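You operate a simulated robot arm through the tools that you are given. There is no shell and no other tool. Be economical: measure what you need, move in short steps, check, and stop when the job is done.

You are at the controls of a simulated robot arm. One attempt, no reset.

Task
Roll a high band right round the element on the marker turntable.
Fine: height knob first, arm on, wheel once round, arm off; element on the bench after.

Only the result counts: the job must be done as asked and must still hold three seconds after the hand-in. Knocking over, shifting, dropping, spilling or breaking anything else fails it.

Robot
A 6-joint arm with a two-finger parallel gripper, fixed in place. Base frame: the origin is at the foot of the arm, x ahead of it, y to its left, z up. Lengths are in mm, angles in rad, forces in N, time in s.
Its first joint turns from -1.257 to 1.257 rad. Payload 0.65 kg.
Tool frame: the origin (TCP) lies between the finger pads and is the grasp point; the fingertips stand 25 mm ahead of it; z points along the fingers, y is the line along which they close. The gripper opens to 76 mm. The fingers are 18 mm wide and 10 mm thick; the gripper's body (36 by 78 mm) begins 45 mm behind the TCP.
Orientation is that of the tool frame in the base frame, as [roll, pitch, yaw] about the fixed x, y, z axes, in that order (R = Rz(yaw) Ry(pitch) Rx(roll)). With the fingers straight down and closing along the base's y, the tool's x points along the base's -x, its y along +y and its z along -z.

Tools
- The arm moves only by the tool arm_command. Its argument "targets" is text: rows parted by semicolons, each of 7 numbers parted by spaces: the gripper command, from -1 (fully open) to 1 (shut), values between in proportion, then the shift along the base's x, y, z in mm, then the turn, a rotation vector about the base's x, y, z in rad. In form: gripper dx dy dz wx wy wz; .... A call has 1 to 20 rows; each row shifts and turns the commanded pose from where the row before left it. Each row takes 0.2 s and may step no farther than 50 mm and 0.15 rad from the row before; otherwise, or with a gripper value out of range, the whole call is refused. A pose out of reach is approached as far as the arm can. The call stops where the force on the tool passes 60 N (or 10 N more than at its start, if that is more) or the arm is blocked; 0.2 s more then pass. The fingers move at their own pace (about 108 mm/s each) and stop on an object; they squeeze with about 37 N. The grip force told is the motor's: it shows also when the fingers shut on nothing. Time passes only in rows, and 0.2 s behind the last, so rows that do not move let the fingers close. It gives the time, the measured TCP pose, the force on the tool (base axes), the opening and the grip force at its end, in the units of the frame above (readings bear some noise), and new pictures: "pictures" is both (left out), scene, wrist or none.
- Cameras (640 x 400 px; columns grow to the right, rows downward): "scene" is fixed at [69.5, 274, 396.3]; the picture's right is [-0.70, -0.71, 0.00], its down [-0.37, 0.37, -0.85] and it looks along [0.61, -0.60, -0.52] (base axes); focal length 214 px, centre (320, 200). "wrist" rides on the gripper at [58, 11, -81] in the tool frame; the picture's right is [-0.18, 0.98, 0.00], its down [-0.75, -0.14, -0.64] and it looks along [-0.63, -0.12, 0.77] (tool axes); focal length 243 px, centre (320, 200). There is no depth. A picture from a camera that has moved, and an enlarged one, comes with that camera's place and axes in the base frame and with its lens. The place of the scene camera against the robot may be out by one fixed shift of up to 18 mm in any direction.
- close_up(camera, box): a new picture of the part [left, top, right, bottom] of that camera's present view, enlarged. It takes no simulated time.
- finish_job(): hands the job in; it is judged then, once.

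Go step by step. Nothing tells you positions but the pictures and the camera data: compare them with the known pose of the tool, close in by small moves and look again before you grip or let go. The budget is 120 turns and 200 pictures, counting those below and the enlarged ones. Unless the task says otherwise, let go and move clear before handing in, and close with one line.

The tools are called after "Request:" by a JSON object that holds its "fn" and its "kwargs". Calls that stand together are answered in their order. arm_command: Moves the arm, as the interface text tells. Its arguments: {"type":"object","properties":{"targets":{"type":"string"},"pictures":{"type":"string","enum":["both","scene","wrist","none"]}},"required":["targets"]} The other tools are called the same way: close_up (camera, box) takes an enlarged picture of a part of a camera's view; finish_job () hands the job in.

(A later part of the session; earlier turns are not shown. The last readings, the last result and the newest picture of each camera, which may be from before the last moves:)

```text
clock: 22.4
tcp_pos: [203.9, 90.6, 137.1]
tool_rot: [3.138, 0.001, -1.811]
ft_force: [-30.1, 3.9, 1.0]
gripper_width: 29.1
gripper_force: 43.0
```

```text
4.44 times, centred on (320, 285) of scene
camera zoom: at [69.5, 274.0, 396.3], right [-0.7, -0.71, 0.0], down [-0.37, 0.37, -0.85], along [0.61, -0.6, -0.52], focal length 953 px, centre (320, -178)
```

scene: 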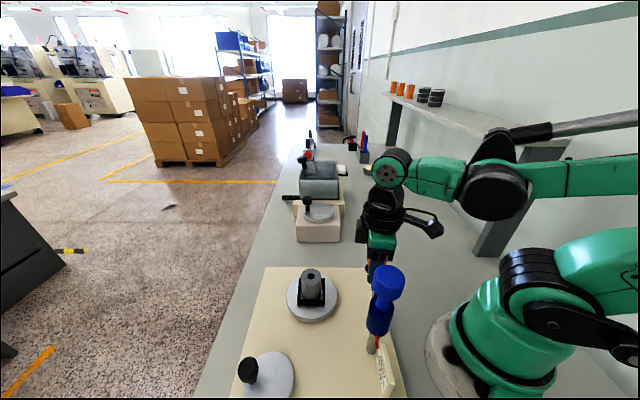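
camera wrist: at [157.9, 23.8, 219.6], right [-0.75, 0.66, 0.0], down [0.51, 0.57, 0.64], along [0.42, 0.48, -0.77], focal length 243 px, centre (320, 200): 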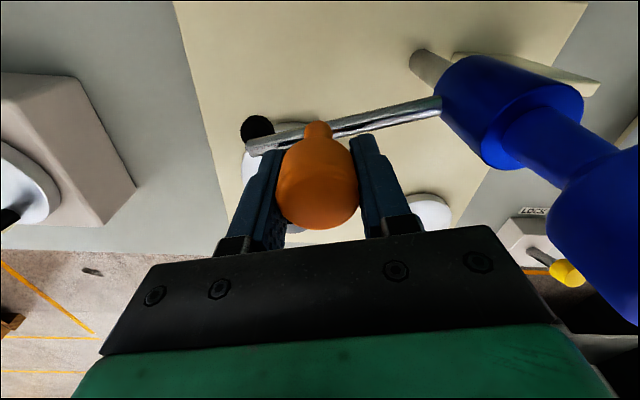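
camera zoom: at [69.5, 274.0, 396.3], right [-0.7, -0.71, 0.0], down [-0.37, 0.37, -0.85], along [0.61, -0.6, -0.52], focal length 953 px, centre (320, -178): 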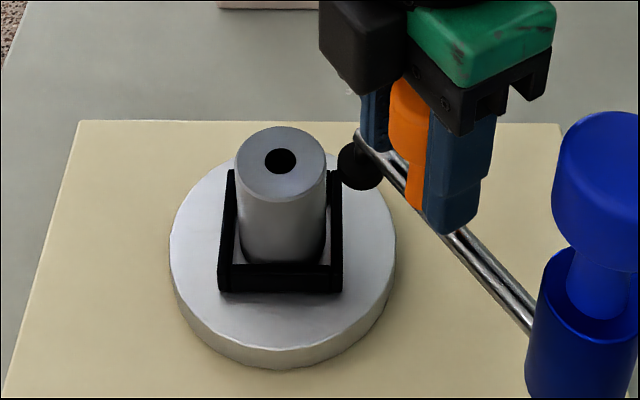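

Request:
{"fn": "arm_command", "kwargs": {"targets": "1 -0.4 3.8 0 0 0 0.05; 1 0 0 0 0 0 0", "pictures": "none"}}

Request:
{"fn": "close_up", "kwargs": {"camera": "scene", "box": [270, 240, 370, 330]}}

Request:
{"fn": "close_up", "kwargs": {"camera": "wrist", "box": [200, 60, 460, 230]}}

```text
clock: 23.0
tcp_pos: [204.5, 94.4, 139.0]
tool_rot: [3.14, 0.001, -1.761]
ft_force: [-22.3, 1.2, -16.1]
gripper_width: 28.9
gripper_force: 43.3
```

```text
4.44 times, centred on (320, 285) of scene
camera zoom: at [69.6, 274.0, 396.3], right [-0.7, -0.71, 0.0], down [-0.37, 0.37, -0.85], along [0.61, -0.6, -0.52], focal length 953 px, centre (320, -178)
```

zoom: 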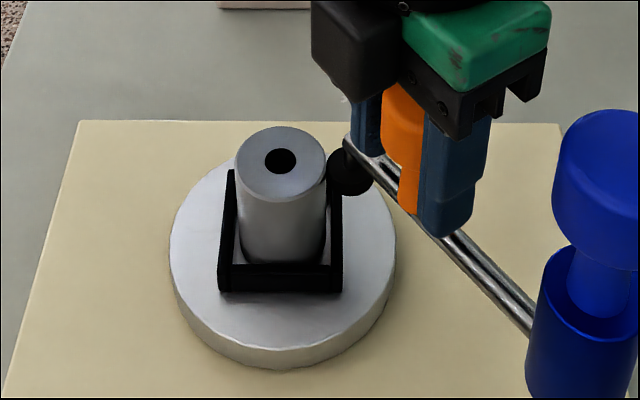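

```text
2.35 times, centred on (330, 145) of wrist
camera zoom: at [182.1, 40.3, 220.2], right [-0.93, 0.37, 0.0], down [0.28, 0.71, 0.64], along [0.24, 0.6, -0.77], focal length 571 px, centre (296, 329)
```

zoom: 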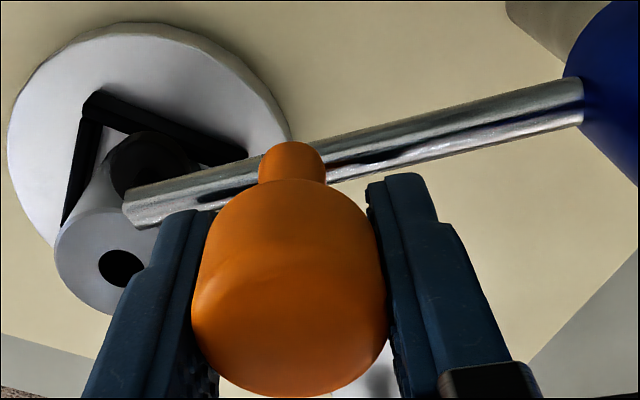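

Request:
{"fn": "arm_command", "kwargs": {"targets": "1 -0.4 2.4 -0.4 0 0 0.03; 1 0 0 0 0 0 0", "pictures": "none"}}

Request:
{"fn": "close_up", "kwargs": {"camera": "wrist", "box": [200, 60, 460, 230]}}

```text
clock: 23.6
tcp_pos: [204.4, 98.0, 138.6]
tool_rot: [-3.139, 0.002, -1.733]
ft_force: [6.1, -1.5, -5.9]
gripper_width: 28.9
gripper_force: 42.9
```

```text
2.35 times, centred on (330, 145) of wrist
camera zoom: at [183.5, 41.9, 220.0], right [-0.94, 0.34, 0.0], down [0.26, 0.72, 0.64], along [0.22, 0.61, -0.76], focal length 571 px, centre (296, 329)
```

zoom: 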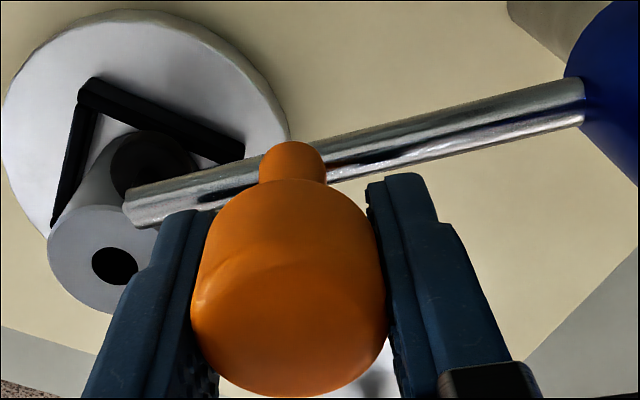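

Request:
{"fn": "arm_command", "kwargs": {"targets": "1 0.2 2.4 0 0 0 0.03; 1 0 0 0 0 0 0", "pictures": "none"}}

Request:
{"fn": "close_up", "kwargs": {"camera": "scene", "box": [290, 255, 350, 305]}}

```text
clock: 24.2
tcp_pos: [203.8, 98.5, 139.0]
tool_rot: [-3.14, -0.002, -1.701]
ft_force: [14.4, -27.8, -9.6]
gripper_width: 28.9
gripper_force: 42.9
```

```text
8.00 times, centred on (320, 280) of scene
camera zoom: at [69.6, 273.9, 396.3], right [-0.7, -0.71, 0.0], down [-0.37, 0.37, -0.85], along [0.61, -0.6, -0.52], focal length 1716 px, centre (320, -440)
```

zoom: 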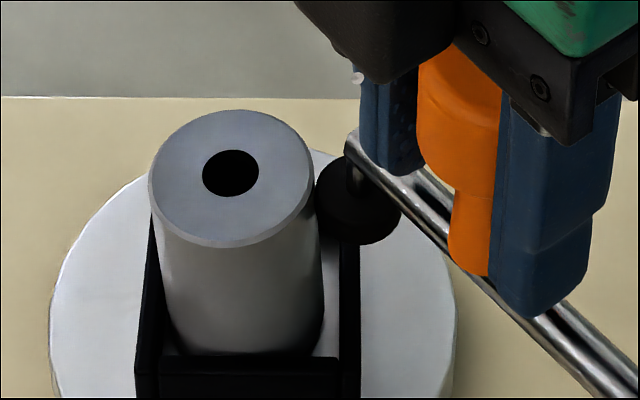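

The arm meets the element (28 N reaction) with the roller against its upper part. I'll let go, rise straight up, and check the contact stays.

Request:
{"fn": "arm_command", "kwargs": {"targets": "-0.3 0 0 0 0 0 0; -0.3 0 0 0 0 0 0; -0.3 0 0 20 0 0 0; -0.3 0 0 40 0 0 0; -0.3 0 0 40 0 0 0"}}

Request:
{"fn": "close_up", "kwargs": {"camera": "scene", "box": [290, 255, 350, 305]}}

Request:
{"fn": "close_up", "kwargs": {"camera": "wrist", "box": [200, 20, 460, 200]}}

```text
clock: 25.4
tcp_pos: [203.4, 98.4, 241.7]
tool_rot: [3.139, 0.001, -1.702]
ft_force: [0.6, 0.2, -0.2]
gripper_width: 49.3
gripper_force: 0.1
camera wrist: at [185.1, 43.6, 321.9], right [-0.95, 0.31, 0.0], down [0.24, 0.73, 0.64], along [0.2, 0.61, -0.77], focal length 243 px, centre (320, 200)
```

scene: 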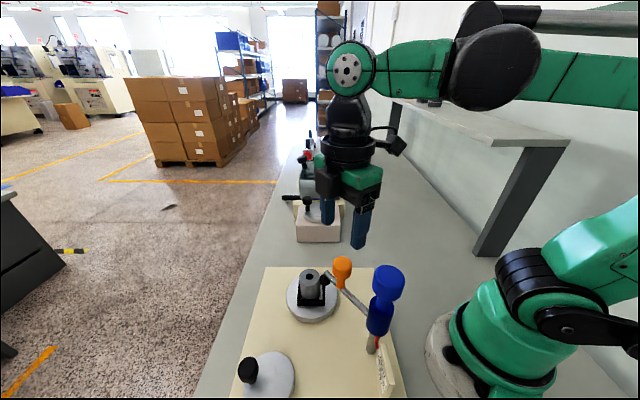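
wrist: 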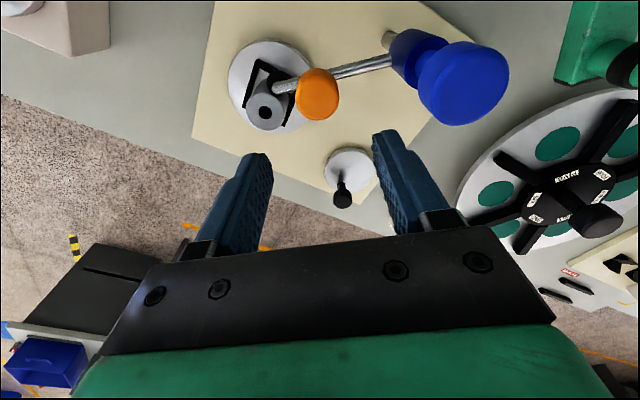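

```text
8.00 times, centred on (320, 280) of scene
camera zoom: at [69.5, 274.0, 396.3], right [-0.7, -0.71, 0.0], down [-0.37, 0.37, -0.85], along [0.61, -0.6, -0.52], focal length 1716 px, centre (320, -440)
```

zoom: 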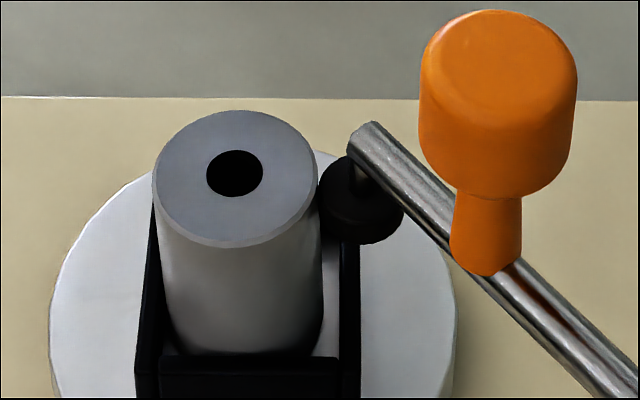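

```text
2.22 times, centred on (330, 110) of wrist
camera zoom: at [185.1, 43.6, 321.9], right [-0.95, 0.31, 0.0], down [0.24, 0.73, 0.64], along [0.2, 0.61, -0.77], focal length 539 px, centre (298, 400)
```

zoom: 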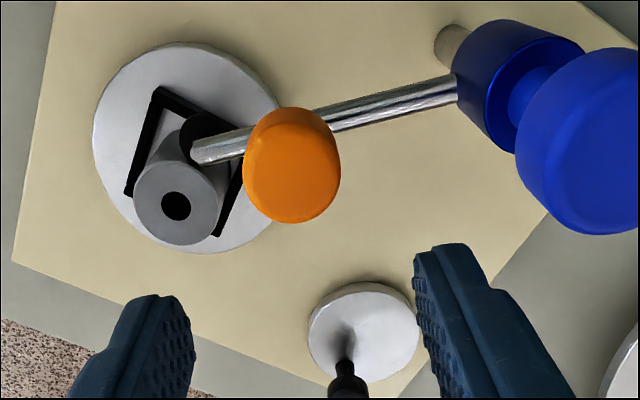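

The arm stays on the element. Next is the crank wheel, so I'll move over it high up, turning so the camera sits on the far side and looks back over the jig.

Request:
{"fn": "arm_command", "kwargs": {"targets": "0 0 6 0 0 0 -0.149; 0 0 6 0 0 0 -0.149; 0 0 6 0 0 0 -0.149; 0 0 6 0 0 0 -0.149; 0 0 6 0 0 0 -0.149; 0 0 6 0 0 0 -0.149; 0 0 6 0 0 0 -0.149; 0 0 6 0 0 0 -0.149; 0 0 6 0 0 0 -0.149; 0 0 6 0 0 0 -0.149; 0 0 6 0 0 0 -0.149; 0 0 6 0 0 0 -0.149; 0 0 6 0 0 0 -0.149; 0 0 6 0 0 0 -0.149; 0 0 6 0 0 0 -0.149; 0 0 6 0 0 0 -0.149; 0 0 6 0 0 0 -0.149; 0 0 6 0 0 0 -0.149; 0 0 6 0 0 0 -0.149; 0 0 6 0 0 0 -0.149"}}

```text
clock: 29.6
tcp_pos: [203.6, 218.0, 239.6]
tool_rot: [3.14, 0.002, 1.596]
ft_force: [-0.2, -0.3, -0.4]
gripper_width: 38.0
gripper_force: 0.0
camera wrist: at [212.1, 278.2, 320.3], right [0.99, -0.16, 0.0], down [-0.12, -0.76, 0.64], along [-0.1, -0.64, -0.77], focal length 243 px, centre (320, 200)
```

scene: 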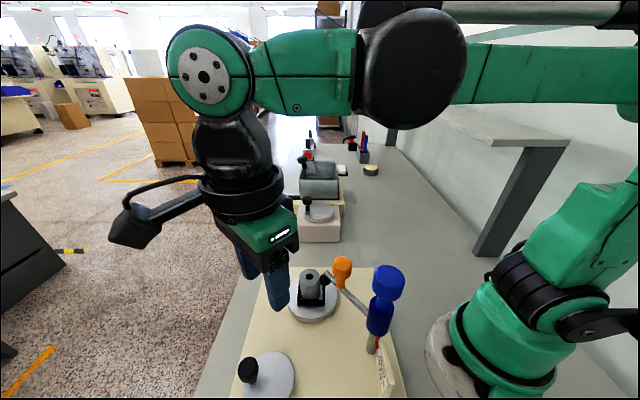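
wrist: 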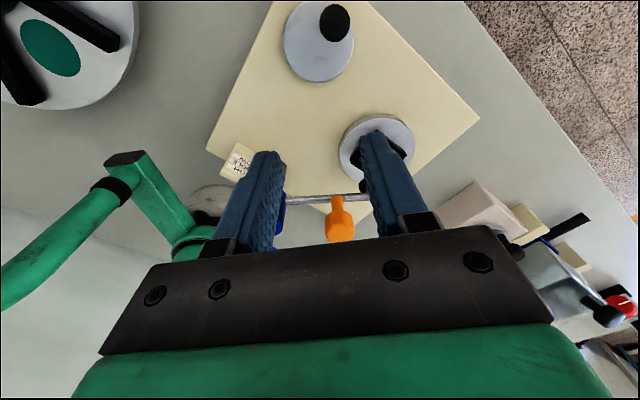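

Request:
{"fn": "close_up", "kwargs": {"camera": "wrist", "box": [250, 0, 410, 100]}}

Request:
{"fn": "close_up", "kwargs": {"camera": "scene", "box": [225, 330, 315, 400]}}

```text
4.00 times, centred on (330, 50) of wrist
camera zoom: at [212.1, 278.2, 320.3], right [0.99, -0.16, 0.0], down [-0.12, -0.76, 0.64], along [-0.1, -0.64, -0.77], focal length 970 px, centre (280, 800)
```

zoom: 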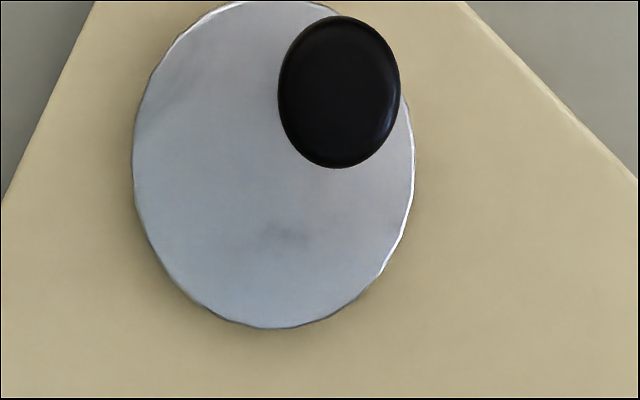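

```text
5.71 times, centred on (270, 365) of scene
camera zoom: at [69.5, 274.0, 396.3], right [-0.7, -0.71, 0.0], down [-0.37, 0.37, -0.85], along [0.61, -0.6, -0.52], focal length 1226 px, centre (606, -743)
```

zoom: 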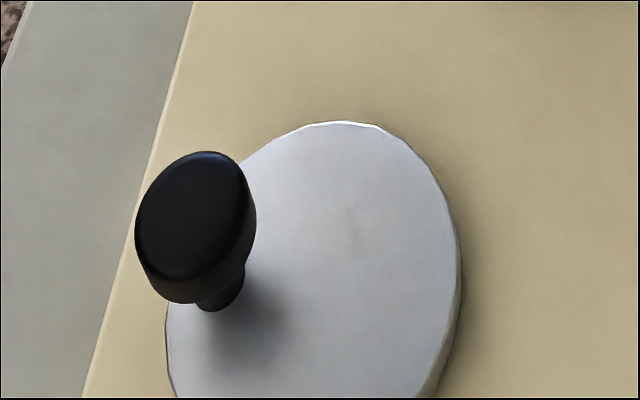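

The crank knob is near (222,258) and the wheel centre near (205,245); heights are still uncertain. I'll move above the knob and come down partway for a better fix.

Request:
{"fn": "arm_command", "kwargs": {"targets": "-0.3 9 20 -36 0 0 0; -0.3 9 20 -36 0 0 0; -0.3 0 0 -33 0 0 0; -0.3 0 0 0 0 0 0"}}

Request:
{"fn": "close_up", "kwargs": {"camera": "wrist", "box": [240, 20, 420, 180]}}

Request:
{"fn": "close_up", "kwargs": {"camera": "scene", "box": [200, 280, 340, 400]}}

```text
clock: 30.6
tcp_pos: [222.5, 259.8, 133.9]
tool_rot: [3.14, 0.002, 1.601]
ft_force: [0.2, -0.3, 0.5]
gripper_width: 49.6
gripper_force: 0.1
camera wrist: at [230.5, 318.9, 215.6], right [0.99, -0.16, 0.0], down [-0.12, -0.76, 0.64], along [-0.1, -0.64, -0.77], focal length 243 px, centre (320, 200)
```

scene: 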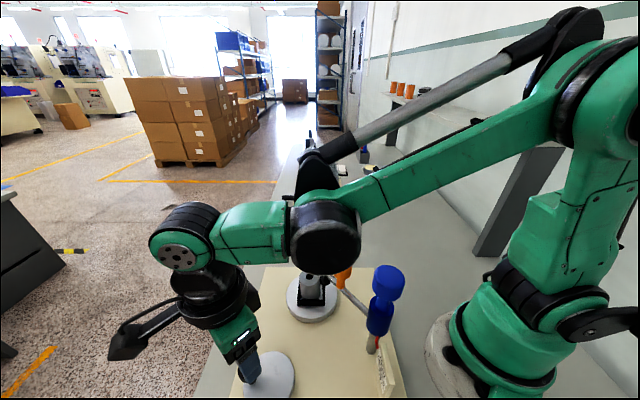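
wrist: 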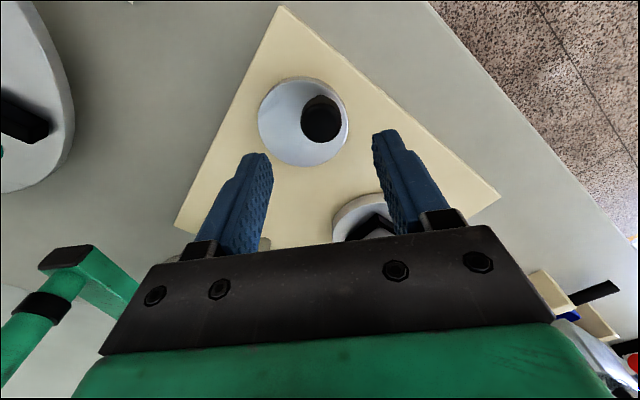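

```text
2.50 times, centred on (330, 100) of wrist
camera zoom: at [230.5, 318.9, 215.6], right [0.99, -0.16, 0.0], down [-0.12, -0.76, 0.64], along [-0.1, -0.64, -0.77], focal length 606 px, centre (295, 450)
```

zoom: 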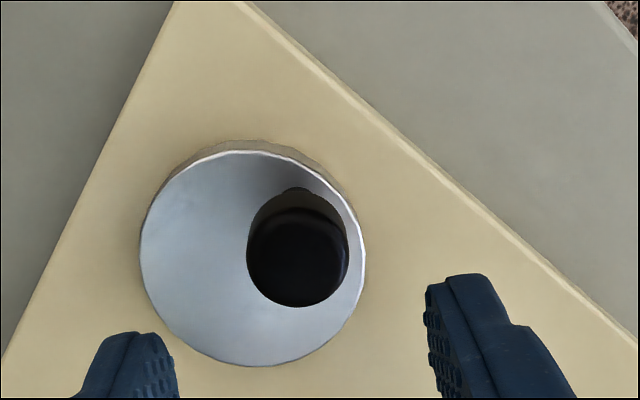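

```text
3.33 times, centred on (270, 340) of scene
camera zoom: at [69.5, 274.0, 396.3], right [-0.7, -0.71, 0.0], down [-0.37, 0.37, -0.85], along [0.61, -0.6, -0.52], focal length 715 px, centre (487, -267)
```

zoom: 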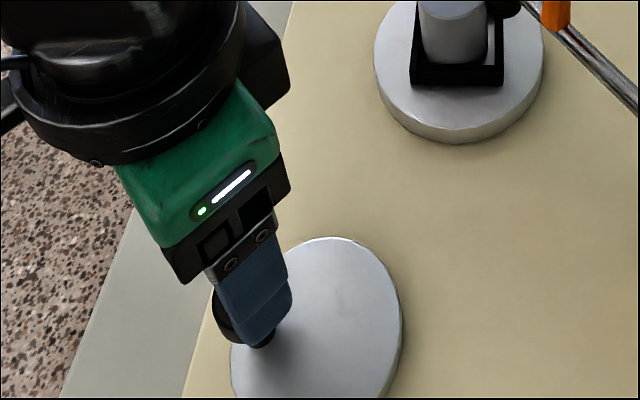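

The crank knob top works out at (222,258.7,~69), about 25 mm across. I'll come down so the tips reach z about 50 and close gently.

Request:
{"fn": "arm_command", "kwargs": {"targets": "-0.3 -0.7 -1.1 -30 0 0 0; -0.3 0 0 -14 0 0 0; -0.3 0 0 0 0 0 0"}}

Request:
{"fn": "close_up", "kwargs": {"camera": "wrist", "box": [220, 60, 440, 220]}}

Request:
{"fn": "close_up", "kwargs": {"camera": "scene", "box": [200, 300, 320, 400]}}

```text
clock: 31.4
tcp_pos: [219.9, 258.8, 90.3]
tool_rot: [3.138, 0.001, 1.599]
ft_force: [0.1, -0.1, -1.0]
gripper_width: 49.2
gripper_force: 0.0
camera wrist: at [229.7, 317.4, 171.7], right [0.99, -0.16, 0.0], down [-0.12, -0.76, 0.64], along [-0.1, -0.64, -0.77], focal length 243 px, centre (320, 200)
```

scene: 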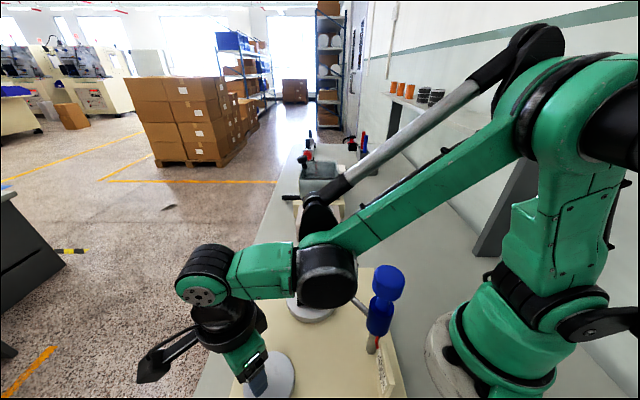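
wrist: 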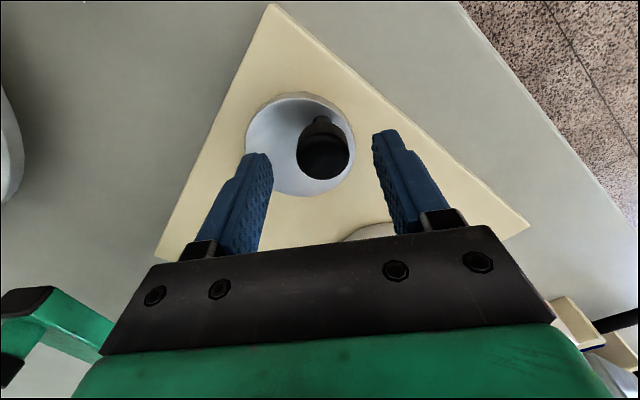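

```text
2.50 times, centred on (330, 140) of wrist
camera zoom: at [229.7, 317.4, 171.7], right [0.99, -0.16, 0.0], down [-0.12, -0.76, 0.64], along [-0.1, -0.64, -0.77], focal length 606 px, centre (295, 350)
```

zoom: 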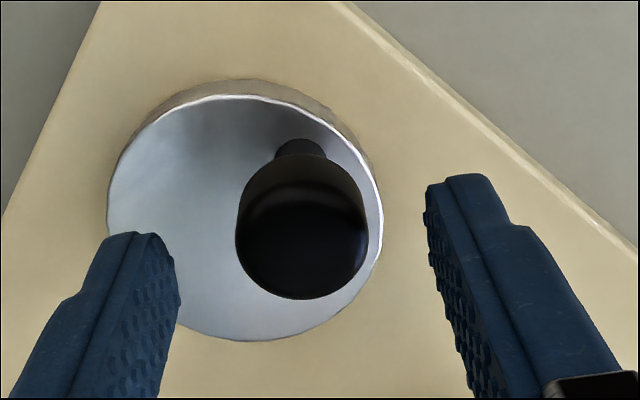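

```text
4.00 times, centred on (260, 350) of scene
camera zoom: at [69.5, 274.0, 396.3], right [-0.7, -0.71, 0.0], down [-0.37, 0.37, -0.85], along [0.61, -0.6, -0.52], focal length 858 px, centre (560, -400)
```

zoom: 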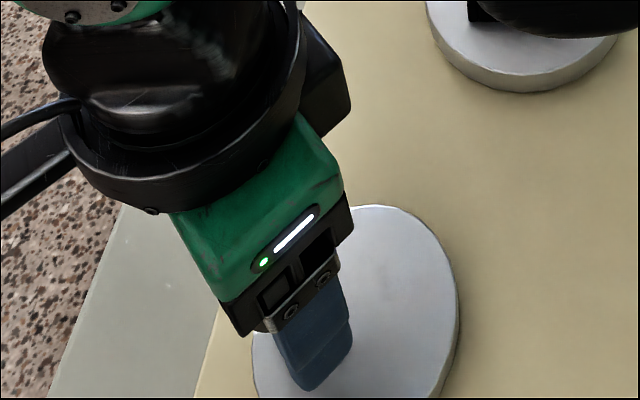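

Request:
{"fn": "arm_command", "kwargs": {"targets": "-0.3 1.5 -1 -10 0 0 0; -0.3 0 0 -6 0 0 0; -0.3 0 0 0 0 0 0; 1 0 0 0 0 0 0; 1 0 0 0 0 0 0; 1 0 0 0 0 0 0"}}

Request:
{"fn": "close_up", "kwargs": {"camera": "wrist", "box": [220, 60, 440, 220]}}

```text
clock: 32.8
tcp_pos: [222.5, 256.7, 74.1]
tool_rot: [3.141, 0.0, 1.6]
ft_force: [-2.1, -0.1, -13.3]
gripper_width: 24.9
gripper_force: 40.4
camera wrist: at [231.1, 316.9, 154.9], right [0.99, -0.16, 0.0], down [-0.12, -0.76, 0.64], along [-0.1, -0.64, -0.77], focal length 243 px, centre (320, 200)
```

scene: 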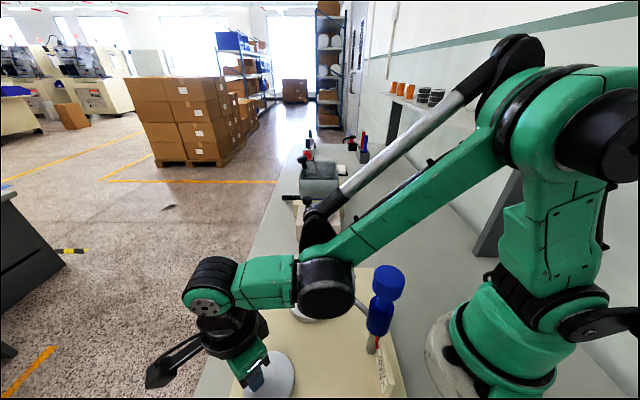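
wrist: 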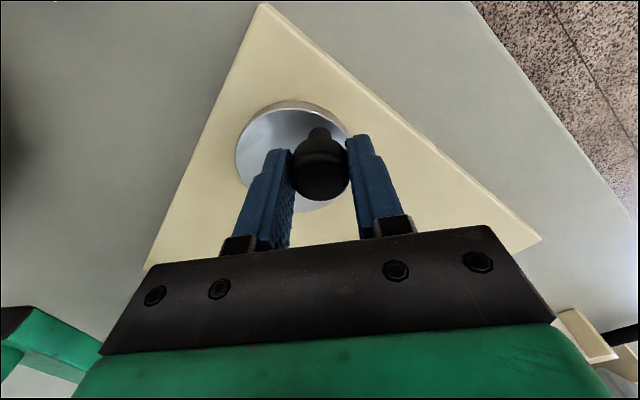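

```text
2.50 times, centred on (330, 140) of wrist
camera zoom: at [231.1, 316.9, 154.9], right [0.99, -0.16, 0.0], down [-0.12, -0.76, 0.64], along [-0.1, -0.64, -0.77], focal length 606 px, centre (295, 350)
```

zoom: 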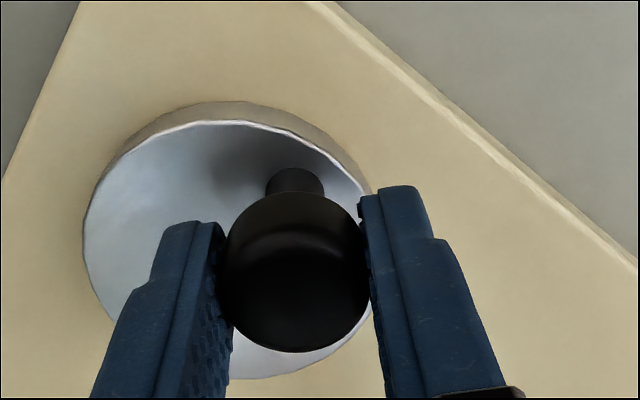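

The crank knob is gripped near (222.3,257). I'll try a small counter-clockwise turn and read the forces to check the wheel centre.

Request:
{"fn": "arm_command", "kwargs": {"targets": "1 -1.55 1.55 0 0 0 0; 1 -1.4 1.7 0 0 0 0; 1 0 0 0 0 0 0"}}

Request:
{"fn": "close_up", "kwargs": {"camera": "scene", "box": [260, 220, 420, 400]}}

```text
clock: 33.6
tcp_pos: [220.5, 259.6, 74.8]
tool_rot: [3.133, 0.006, 1.596]
ft_force: [38.2, -28.8, -2.7]
gripper_width: 25.1
gripper_force: 41.1
camera wrist: at [230.3, 318.7, 155.1], right [0.99, -0.16, 0.01], down [-0.13, -0.75, 0.65], along [-0.1, -0.64, -0.76], focal length 243 px, centre (320, 200)
```

scene: 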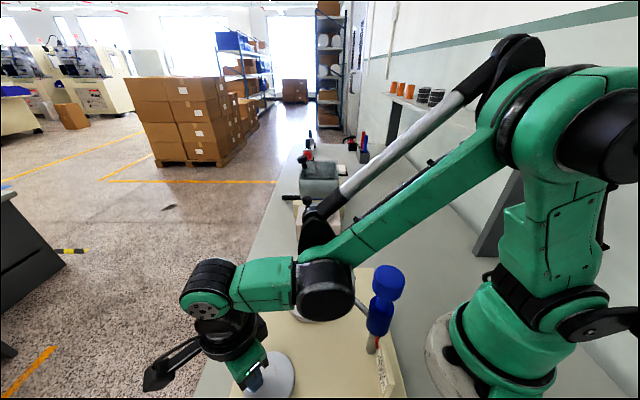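
wrist: 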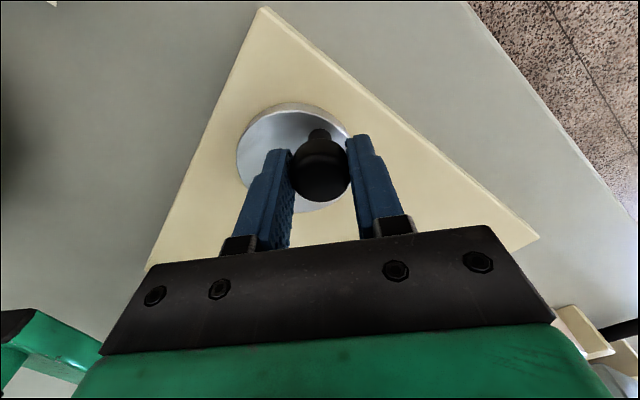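

```text
2.22 times, centred on (340, 310) of scene
camera zoom: at [69.6, 273.9, 396.3], right [-0.7, -0.71, 0.0], down [-0.37, 0.37, -0.85], along [0.61, -0.6, -0.52], focal length 477 px, centre (276, -44)
```

zoom: 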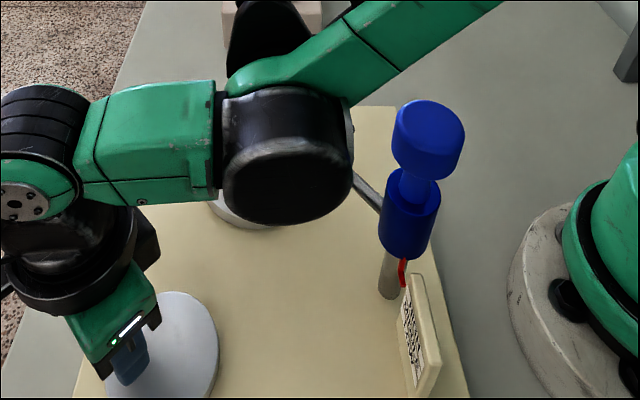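

The tangential resistance comes mostly from the knob being pinched while the tool stays unturned. I'll turn the tool along with the wheel and check.

Request:
{"fn": "arm_command", "kwargs": {"targets": "1 0 0 0 0 0 0.13; 1 -2.6 2.0 0 0 0 0.15; 1 -2.9 1.6 0 0 0 0.15; 1 0 0 0 0 0 0", "pictures": "wrist"}}

```text
clock: 34.2
tcp_pos: [220.2, 262.1, 74.0]
tool_rot: [3.125, 0.007, 1.875]
ft_force: [3.3, -0.1, 2.3]
gripper_width: 25.8
gripper_force: 41.2
stopped in row 3: the force on the tool passed its limit (the readings are from after the stop); the commanded pose is now the measured one
camera wrist: at [212.1, 321.4, 154.9], right [0.99, 0.12, 0.02], down [0.08, -0.76, 0.65], along [0.09, -0.64, -0.76], focal length 243 px, centre (320, 200)
```

wrist: 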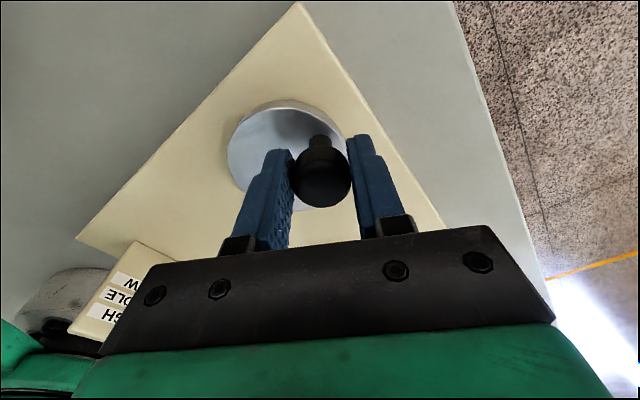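

Force is back to zero; the measured motion suggests the wheel centre is nearer (204.5,251). I'll continue in single steps and use the forces to refine it.

Request:
{"fn": "arm_command", "kwargs": {"targets": "1 -1.85 2.2 0 0 0 0.15; 1 0 0 0 0 0 0", "pictures": "none"}}

```text
clock: 34.9
tcp_pos: [218.9, 262.3, 74.5]
tool_rot: [3.129, 0.009, 2.029]
ft_force: [6.7, -16.3, -11.8]
gripper_width: 25.0
gripper_force: 40.9
```

Request:
{"fn": "arm_command", "kwargs": {"targets": "1 -2.4 0.3 0 0 0 0.15; 1 0 0 0 0 0 0", "pictures": "none"}}

```text
clock: 35.5
tcp_pos: [216.6, 264.4, 75.0]
tool_rot: [3.125, 0.008, 2.176]
ft_force: [20.0, -0.4, -16.5]
gripper_width: 25.3
gripper_force: 40.8
```

Request:
{"fn": "arm_command", "kwargs": {"targets": "1 -2.4 1.7 0 0 0 0.15; 1 0 0 0 0 0 0", "pictures": "wrist"}}

Request:
{"fn": "close_up", "kwargs": {"camera": "wrist", "box": [200, 60, 440, 220]}}

```text
clock: 36.0
tcp_pos: [214.3, 266.5, 75.1]
tool_rot: [3.129, 0.006, 2.331]
ft_force: [1.8, 0.5, 5.4]
gripper_width: 24.1
gripper_force: 39.7
camera wrist: at [180.3, 316.3, 155.8], right [0.84, 0.54, 0.01], down [0.41, -0.65, 0.64], along [0.36, -0.54, -0.76], focal length 243 px, centre (320, 200)
```

wrist: 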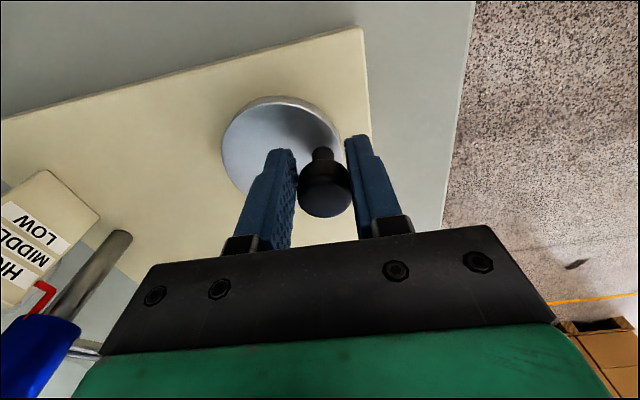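

```text
2.50 times, centred on (320, 140) of wrist
camera zoom: at [180.3, 316.3, 155.8], right [0.84, 0.54, 0.01], down [0.41, -0.65, 0.64], along [0.36, -0.54, -0.76], focal length 606 px, centre (320, 350)
```

zoom: 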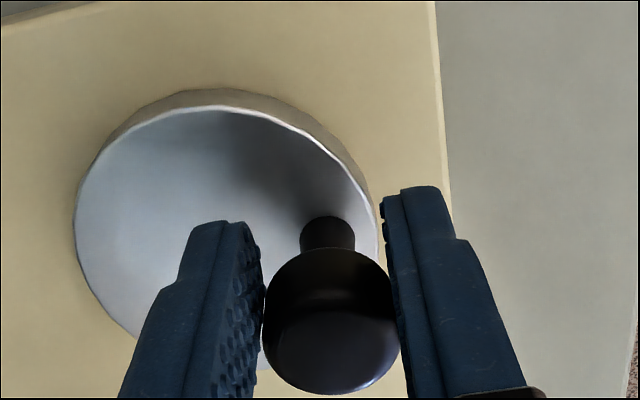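

The camera shows the knob is still at (222,257): the pads slid along it and the wheel has not turned. I'll open, recentre on the knob, turn the tool so a finger face pushes along the direction of turn, and regrip.

Request:
{"fn": "arm_command", "kwargs": {"targets": "-0.3 0 0 0 0 0 0; -0.3 0 0 0 0 0 0; -0.3 3.9 -4.7 0 0 0 0; -0.3 3.9 -4.7 0 0 0 0; -0.3 0 0 0 0 0 0.142; -0.3 0 0 0 0 0 0.142; -0.3 0 0 0 0 0 0.142; -0.3 0 0 0 0 0 0.142; -0.3 0 0 0 0 0 0.142; -0.3 0 0 0 0 0 0.142; -0.3 0 0 0 0 0 0.142; -0.3 0 0 0 0 0 0.142; -0.3 0 0 0 0 0 0.142; -0.3 0 0 0 0 0 0.142; -0.3 0 0 0 0 0 0"}}

Request:
{"fn": "close_up", "kwargs": {"camera": "wrist", "box": [200, 60, 440, 220]}}

```text
clock: 39.2
tcp_pos: [221.5, 256.4, 74.4]
tool_rot: [3.127, 0.006, -2.535]
ft_force: [0.2, 0.2, -0.4]
gripper_width: 49.4
gripper_force: 0.0
camera wrist: at [167.6, 231.2, 154.4], right [-0.41, 0.91, 0.01], down [0.7, 0.3, 0.65], along [0.58, 0.28, -0.76], focal length 243 px, centre (320, 200)
```

scene: 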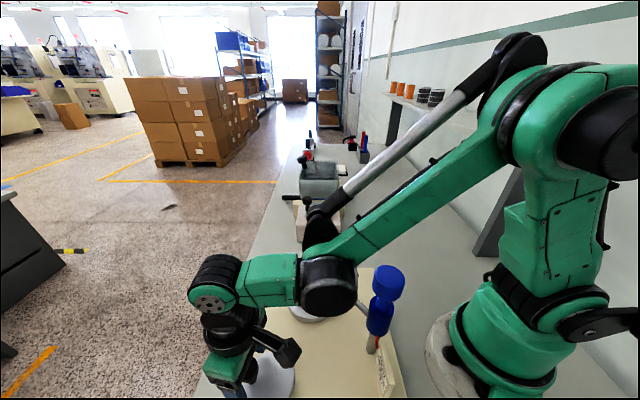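
wrist: 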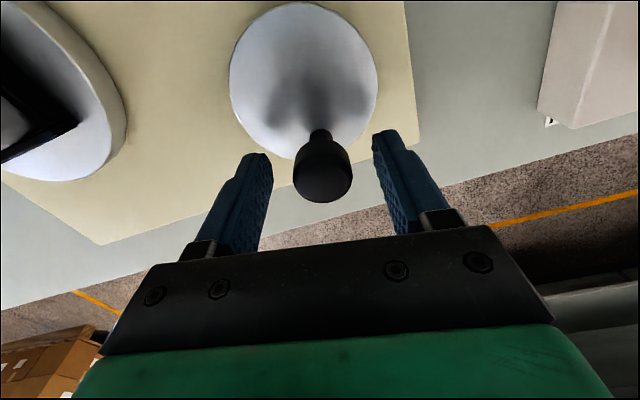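

```text
2.50 times, centred on (320, 140) of wrist
camera zoom: at [167.6, 231.2, 154.4], right [-0.41, 0.91, 0.01], down [0.7, 0.3, 0.65], along [0.58, 0.28, -0.76], focal length 606 px, centre (320, 350)
```

zoom: 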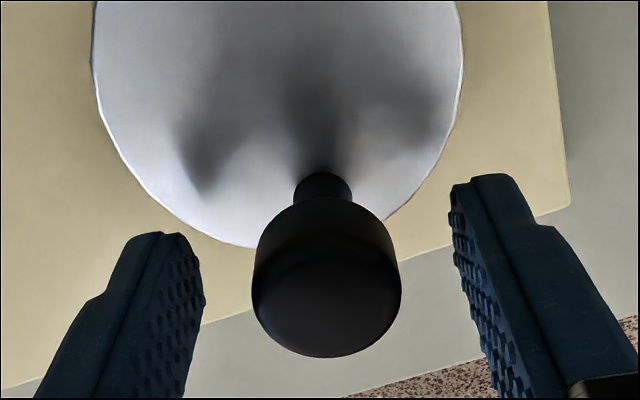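

The knob is well centred, the fingers now close along the tangent, and the wheel centre triangulates to about (201,240.5) with a crank radius of about 27 mm. I'll grip and try clockwise first.

Request:
{"fn": "arm_command", "kwargs": {"targets": "1 0.3 0.8 0 0 0 0; 1 0 0 0 0 0 0; 1 0 0 0 0 0 0; 1 1.6 -2.1 0 0 0 -0.1; 1 0 0 0 0 0 0", "pictures": "wrist"}}

```text
clock: 40.5
tcp_pos: [224.2, 255.3, 72.8]
tool_rot: [3.127, 0.005, -2.637]
ft_force: [-6.3, 4.0, -14.5]
gripper_width: 25.7
gripper_force: 40.6
camera wrist: at [166.8, 236.2, 154.4], right [-0.31, 0.95, 0.02], down [0.73, 0.23, 0.64], along [0.61, 0.21, -0.76], focal length 243 px, centre (320, 200)
```

wrist: 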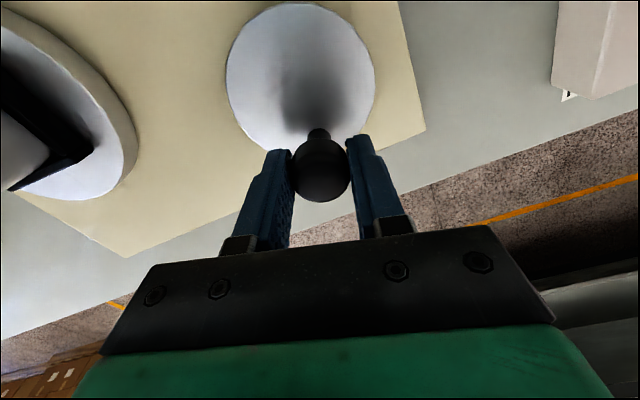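

It moves clockwise with little force. I'll continue in 0.1 rad steps and watch the forces.

Request:
{"fn": "arm_command", "kwargs": {"targets": "1 1.33 -2.35 0 0 0 -0.1; 1 1.09 -2.47 0 0 0 -0.1; 1 0.84 -2.56 0 0 0 -0.1; 1 0 0 0 0 0 0", "pictures": "wrist"}}

```text
clock: 41.5
tcp_pos: [226.7, 246.8, 74.3]
tool_rot: [3.128, 0.008, -2.935]
ft_force: [7.0, 23.4, 4.1]
gripper_width: 25.7
gripper_force: 40.9
camera wrist: at [167.2, 245.7, 154.7], right [-0.02, 1.0, 0.02], down [0.76, 0.0, 0.65], along [0.65, 0.02, -0.76], focal length 243 px, centre (320, 200)
```

wrist: 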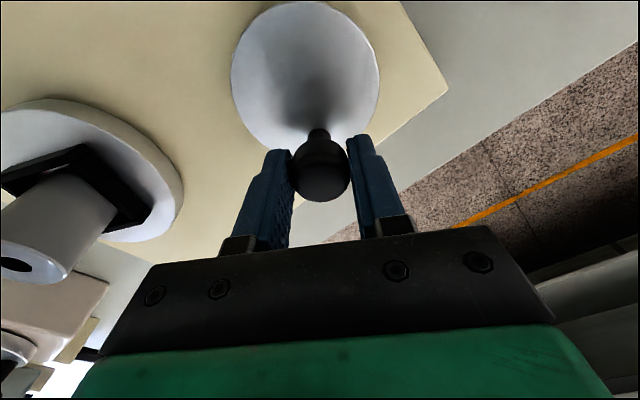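

Request:
{"fn": "arm_command", "kwargs": {"targets": "1 0.58 -2.64 0 0 0 -0.1; 1 0.31 -2.68 0 0 0 -0.1; 1 0.04 -2.7 0 0 0 -0.1; 1 -0.22 -2.69 0 0 0 -0.1; 1 0 0 0 0 0 0", "pictures": "wrist"}}

Request:
{"fn": "close_up", "kwargs": {"camera": "scene", "box": [280, 250, 400, 340]}}

```text
clock: 42.6
tcp_pos: [226.9, 237.7, 73.4]
tool_rot: [3.129, 0.006, 2.945]
ft_force: [12.6, 13.4, -5.5]
gripper_width: 25.8
gripper_force: 41.7
camera wrist: at [171.3, 258.4, 154.4], right [0.37, 0.93, 0.01], down [0.7, -0.29, 0.65], along [0.6, -0.23, -0.76], focal length 243 px, centre (320, 200)
```

wrist: 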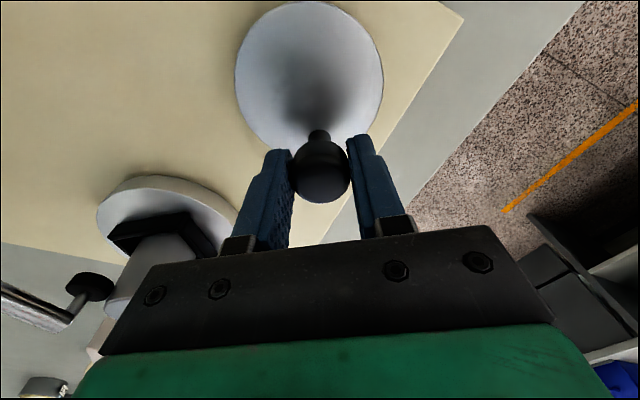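

```text
4.44 times, centred on (340, 295) of scene
camera zoom: at [69.6, 274.0, 396.3], right [-0.7, -0.71, 0.0], down [-0.37, 0.37, -0.85], along [0.61, -0.6, -0.52], focal length 953 px, centre (231, -222)
```

zoom: 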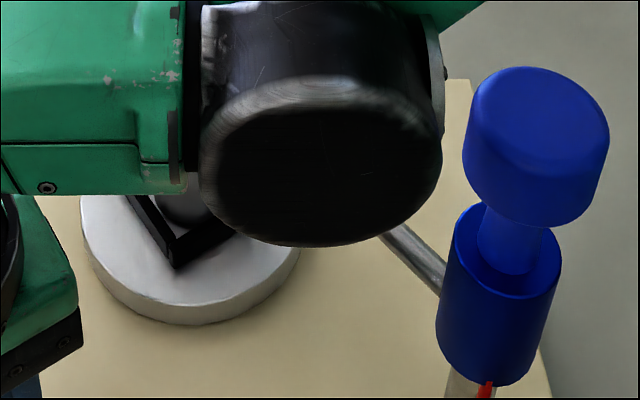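

The holder on the turntable has turned with the wheel. I'll check that the roller is still touching the element.

Request:
{"fn": "close_up", "kwargs": {"camera": "wrist", "box": [0, 200, 200, 350]}}

```text
2.67 times, centred on (100, 275) of wrist
camera zoom: at [171.3, 258.4, 154.4], right [0.37, 0.93, 0.01], down [0.7, -0.29, 0.65], along [0.6, -0.23, -0.76], focal length 647 px, centre (907, 0)
```

zoom: 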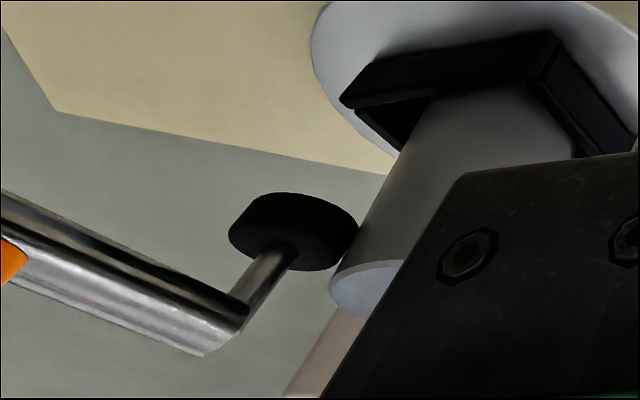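

Request:
{"fn": "close_up", "kwargs": {"camera": "wrist", "box": [80, 240, 160, 300]}}

```text
6.67 times, centred on (120, 270) of wrist
camera zoom: at [171.3, 258.4, 154.4], right [0.37, 0.93, 0.01], down [0.7, -0.29, 0.65], along [0.6, -0.23, -0.76], focal length 1618 px, centre (1653, -267)
```

zoom: 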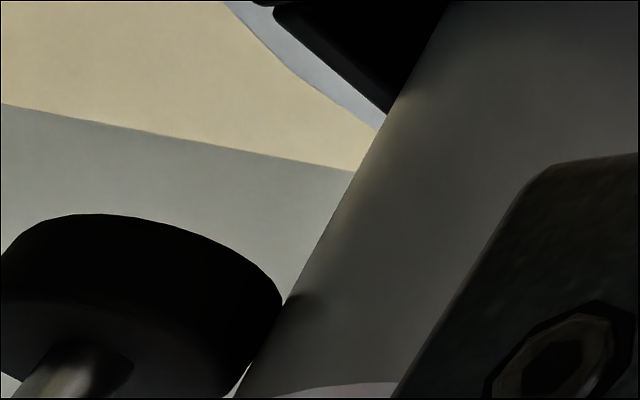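

The roller is touching near the element's top. I'll keep turning clockwise.

Request:
{"fn": "arm_command", "kwargs": {"targets": "1 -0.2 -2.65 0 0 0 -0.1; 1 -0.75 -2.59 0 0 0 -0.1; 1 -1.01 -2.5 0 0 0 -0.1; 1 -1.25 -2.39 0 0 0 -0.1; 1 0 0 0 0 0 0", "pictures": "wrist"}}

```text
clock: 43.9
tcp_pos: [224.1, 226.0, 74.9]
tool_rot: [3.129, 0.006, 2.547]
ft_force: [0.1, 9.4, -6.5]
gripper_width: 25.7
gripper_force: 41.4
camera wrist: at [180.3, 269.2, 154.9], right [0.7, 0.71, 0.01], down [0.54, -0.54, 0.64], along [0.47, -0.45, -0.76], focal length 243 px, centre (320, 200)
```

wrist: 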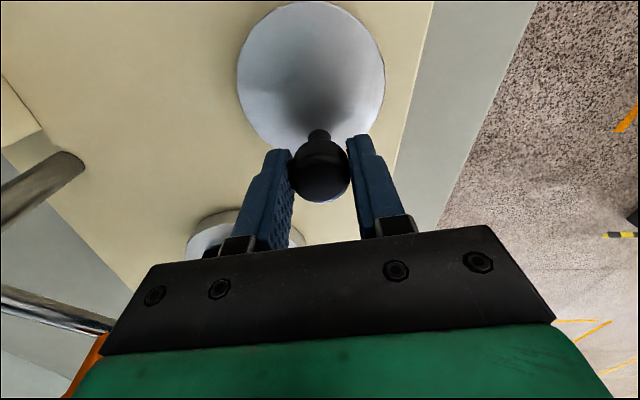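

Request:
{"fn": "arm_command", "kwargs": {"targets": "1 -1.49 -2.26 0 0 0 -0.1; 1 -1.71 -2.09 0 0 0 -0.1; 1 -1.91 -1.91 0 0 0 -0.1; 1 -2.09 -1.71 0 0 0 -0.1; 1 -2.24 -1.49 0 0 0 -0.1; 1 0 0 0 0 0 0", "pictures": "none"}}

```text
clock: 45.2
tcp_pos: [213.6, 218.6, 74.4]
tool_rot: [3.128, 0.0, 2.046]
ft_force: [-12.3, 26.1, 12.0]
gripper_width: 25.7
gripper_force: 41.3
```

Request:
{"fn": "arm_command", "kwargs": {"targets": "1 -2.8 -0.4 0 0 0 -0.1; 1 -2.4 -1.0 0 0 0 -0.1; 1 -2.5 -0.7 0 0 0 -0.1; 1 -2.6 -0.4 0 0 0 -0.1; 1 0 0 0 0 0 0"}}

Request:
{"fn": "close_up", "kwargs": {"camera": "scene", "box": [270, 240, 370, 330]}}

```text
clock: 46.5
tcp_pos: [204.7, 214.8, 72.7]
tool_rot: [3.128, 0.004, 1.647]
ft_force: [-0.5, 25.0, 7.5]
gripper_width: 25.7
gripper_force: 40.8
camera wrist: at [209.3, 275.6, 154.8], right [0.99, -0.11, 0.01], down [-0.09, -0.76, 0.64], along [-0.06, -0.64, -0.76], focal length 243 px, centre (320, 200)
```

scene: 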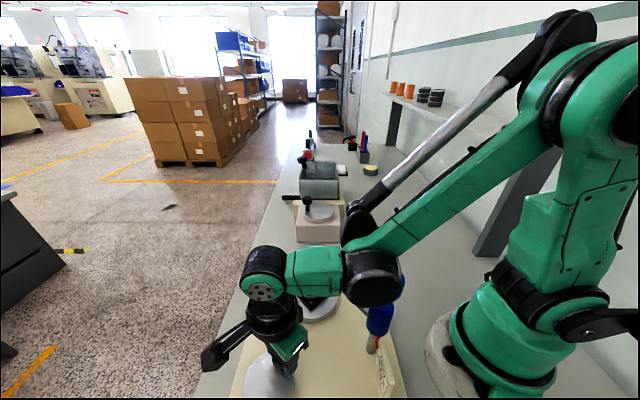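
wrist: 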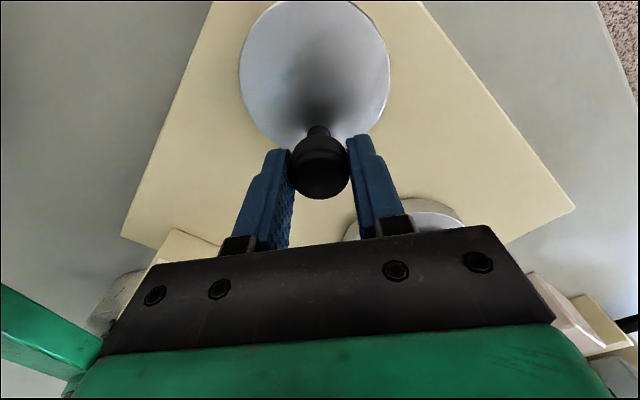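

```text
4.44 times, centred on (320, 285) of scene
camera zoom: at [69.5, 273.9, 396.3], right [-0.7, -0.71, 0.0], down [-0.37, 0.37, -0.85], along [0.61, -0.6, -0.52], focal length 953 px, centre (320, -178)
```

zoom: 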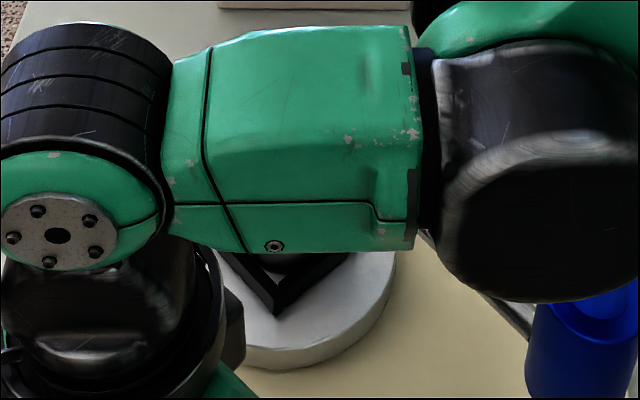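

About 120° done. I'll release, rise, and take a look at the element's surface before regripping.

Request:
{"fn": "arm_command", "kwargs": {"targets": "-0.3 0 0.8 0 0 0 0; -0.3 0 0 0 0 0 0; -0.3 0 0 0 0 0 0; -0.3 0 0 30 0 0 0; -0.3 -10 0 40 0 0 0; -0.3 -20 0 40 0 0 0; -0.3 -20 0 0 0 0 0"}}

Request:
{"fn": "close_up", "kwargs": {"camera": "scene", "box": [280, 250, 380, 330]}}

Request:
{"fn": "close_up", "kwargs": {"camera": "wrist", "box": [280, 80, 480, 230]}}

```text
clock: 48.0
tcp_pos: [153.0, 214.5, 183.1]
tool_rot: [3.127, 0.008, 1.645]
ft_force: [-0.7, 0.2, -0.1]
gripper_width: 49.4
gripper_force: 0.1
camera wrist: at [158.6, 275.1, 264.0], right [0.99, -0.11, 0.01], down [-0.09, -0.76, 0.65], along [-0.06, -0.64, -0.76], focal length 243 px, centre (320, 200)
```

scene: 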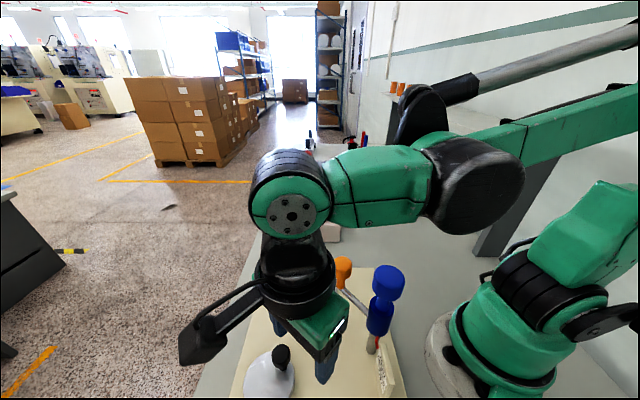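
wrist: 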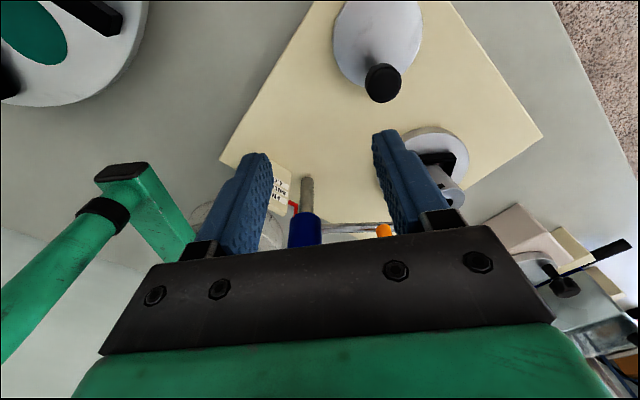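

```text
5.00 times, centred on (330, 290) of scene
camera zoom: at [69.6, 274.0, 396.3], right [-0.7, -0.71, 0.0], down [-0.37, 0.37, -0.85], along [0.61, -0.6, -0.52], focal length 1072 px, centre (270, -250)
```

zoom: 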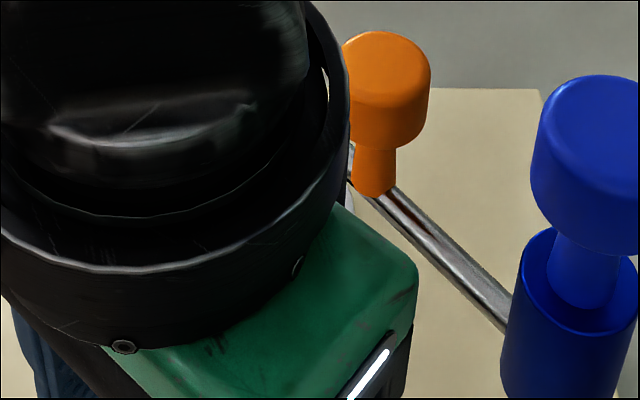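

```text
2.67 times, centred on (380, 155) of wrist
camera zoom: at [158.6, 275.1, 264.0], right [0.99, -0.11, 0.01], down [-0.09, -0.76, 0.65], along [-0.06, -0.64, -0.76], focal length 647 px, centre (160, 320)
```

zoom: 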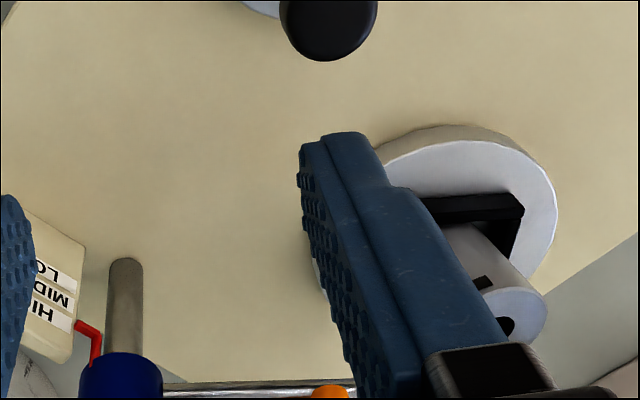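

A dark band edge shows near the element's top, so it is marking. I'll swing the tool back half a turn above the crank knob.

Request:
{"fn": "arm_command", "kwargs": {"targets": "-0.3 5 0 0 0 0 0.148; -0.3 5 0 0 0 0 0.148; -0.3 5 0 0 0 0 0.148; -0.3 5 0 0 0 0 0.148; -0.3 5 0 0 0 0 0.148; -0.3 5 0 0 0 0 0.148; -0.3 5 0 0 0 0 0.148; -0.3 5 0 0 0 0 0.148; -0.3 5 0 0 0 0 0.148; -0.3 5 0 0 0 0 0.148; -0.3 0 0 0 0 0 0.148; -0.3 0 0 0 0 0 0.148; -0.3 0 0 0 0 0 0.148; -0.3 0 0 0 0 0 0.148; -0.3 0 0 0 0 0 0.148; -0.3 0 0 0 0 0 0.148; -0.3 0 0 0 0 0 0.148; -0.3 0 0 -20 0 0 0.148; -0.3 0 0 -20 0 0 0.148; -0.3 0 0 -20 0 0 0.148", "pictures": "wrist"}}

Request:
{"fn": "close_up", "kwargs": {"camera": "wrist", "box": [200, 40, 440, 200]}}

```text
clock: 52.2
tcp_pos: [204.3, 215.0, 123.4]
tool_rot: [3.128, 0.006, -1.673]
ft_force: [0.5, -0.1, 0.8]
gripper_width: 49.5
gripper_force: 0.0
camera wrist: at [188.3, 158.1, 204.1], right [-0.96, 0.28, 0.01], down [0.23, 0.73, 0.65], along [0.17, 0.62, -0.76], focal length 243 px, centre (320, 200)
```

wrist: 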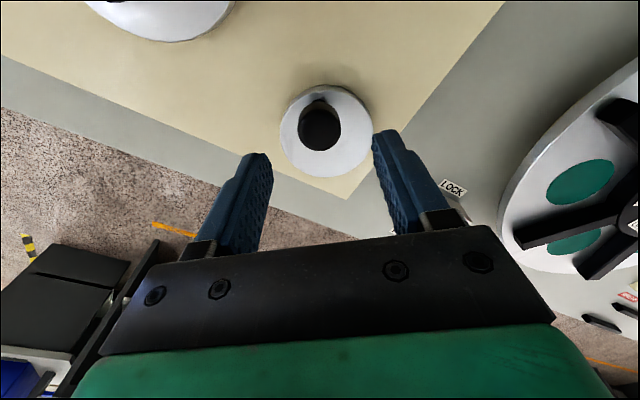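

```text
2.50 times, centred on (320, 120) of wrist
camera zoom: at [188.3, 158.1, 204.1], right [-0.96, 0.28, 0.01], down [0.23, 0.73, 0.65], along [0.17, 0.62, -0.76], focal length 606 px, centre (320, 400)
```

zoom: 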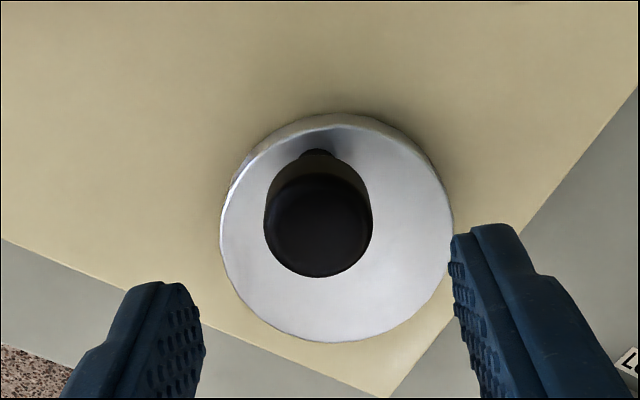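

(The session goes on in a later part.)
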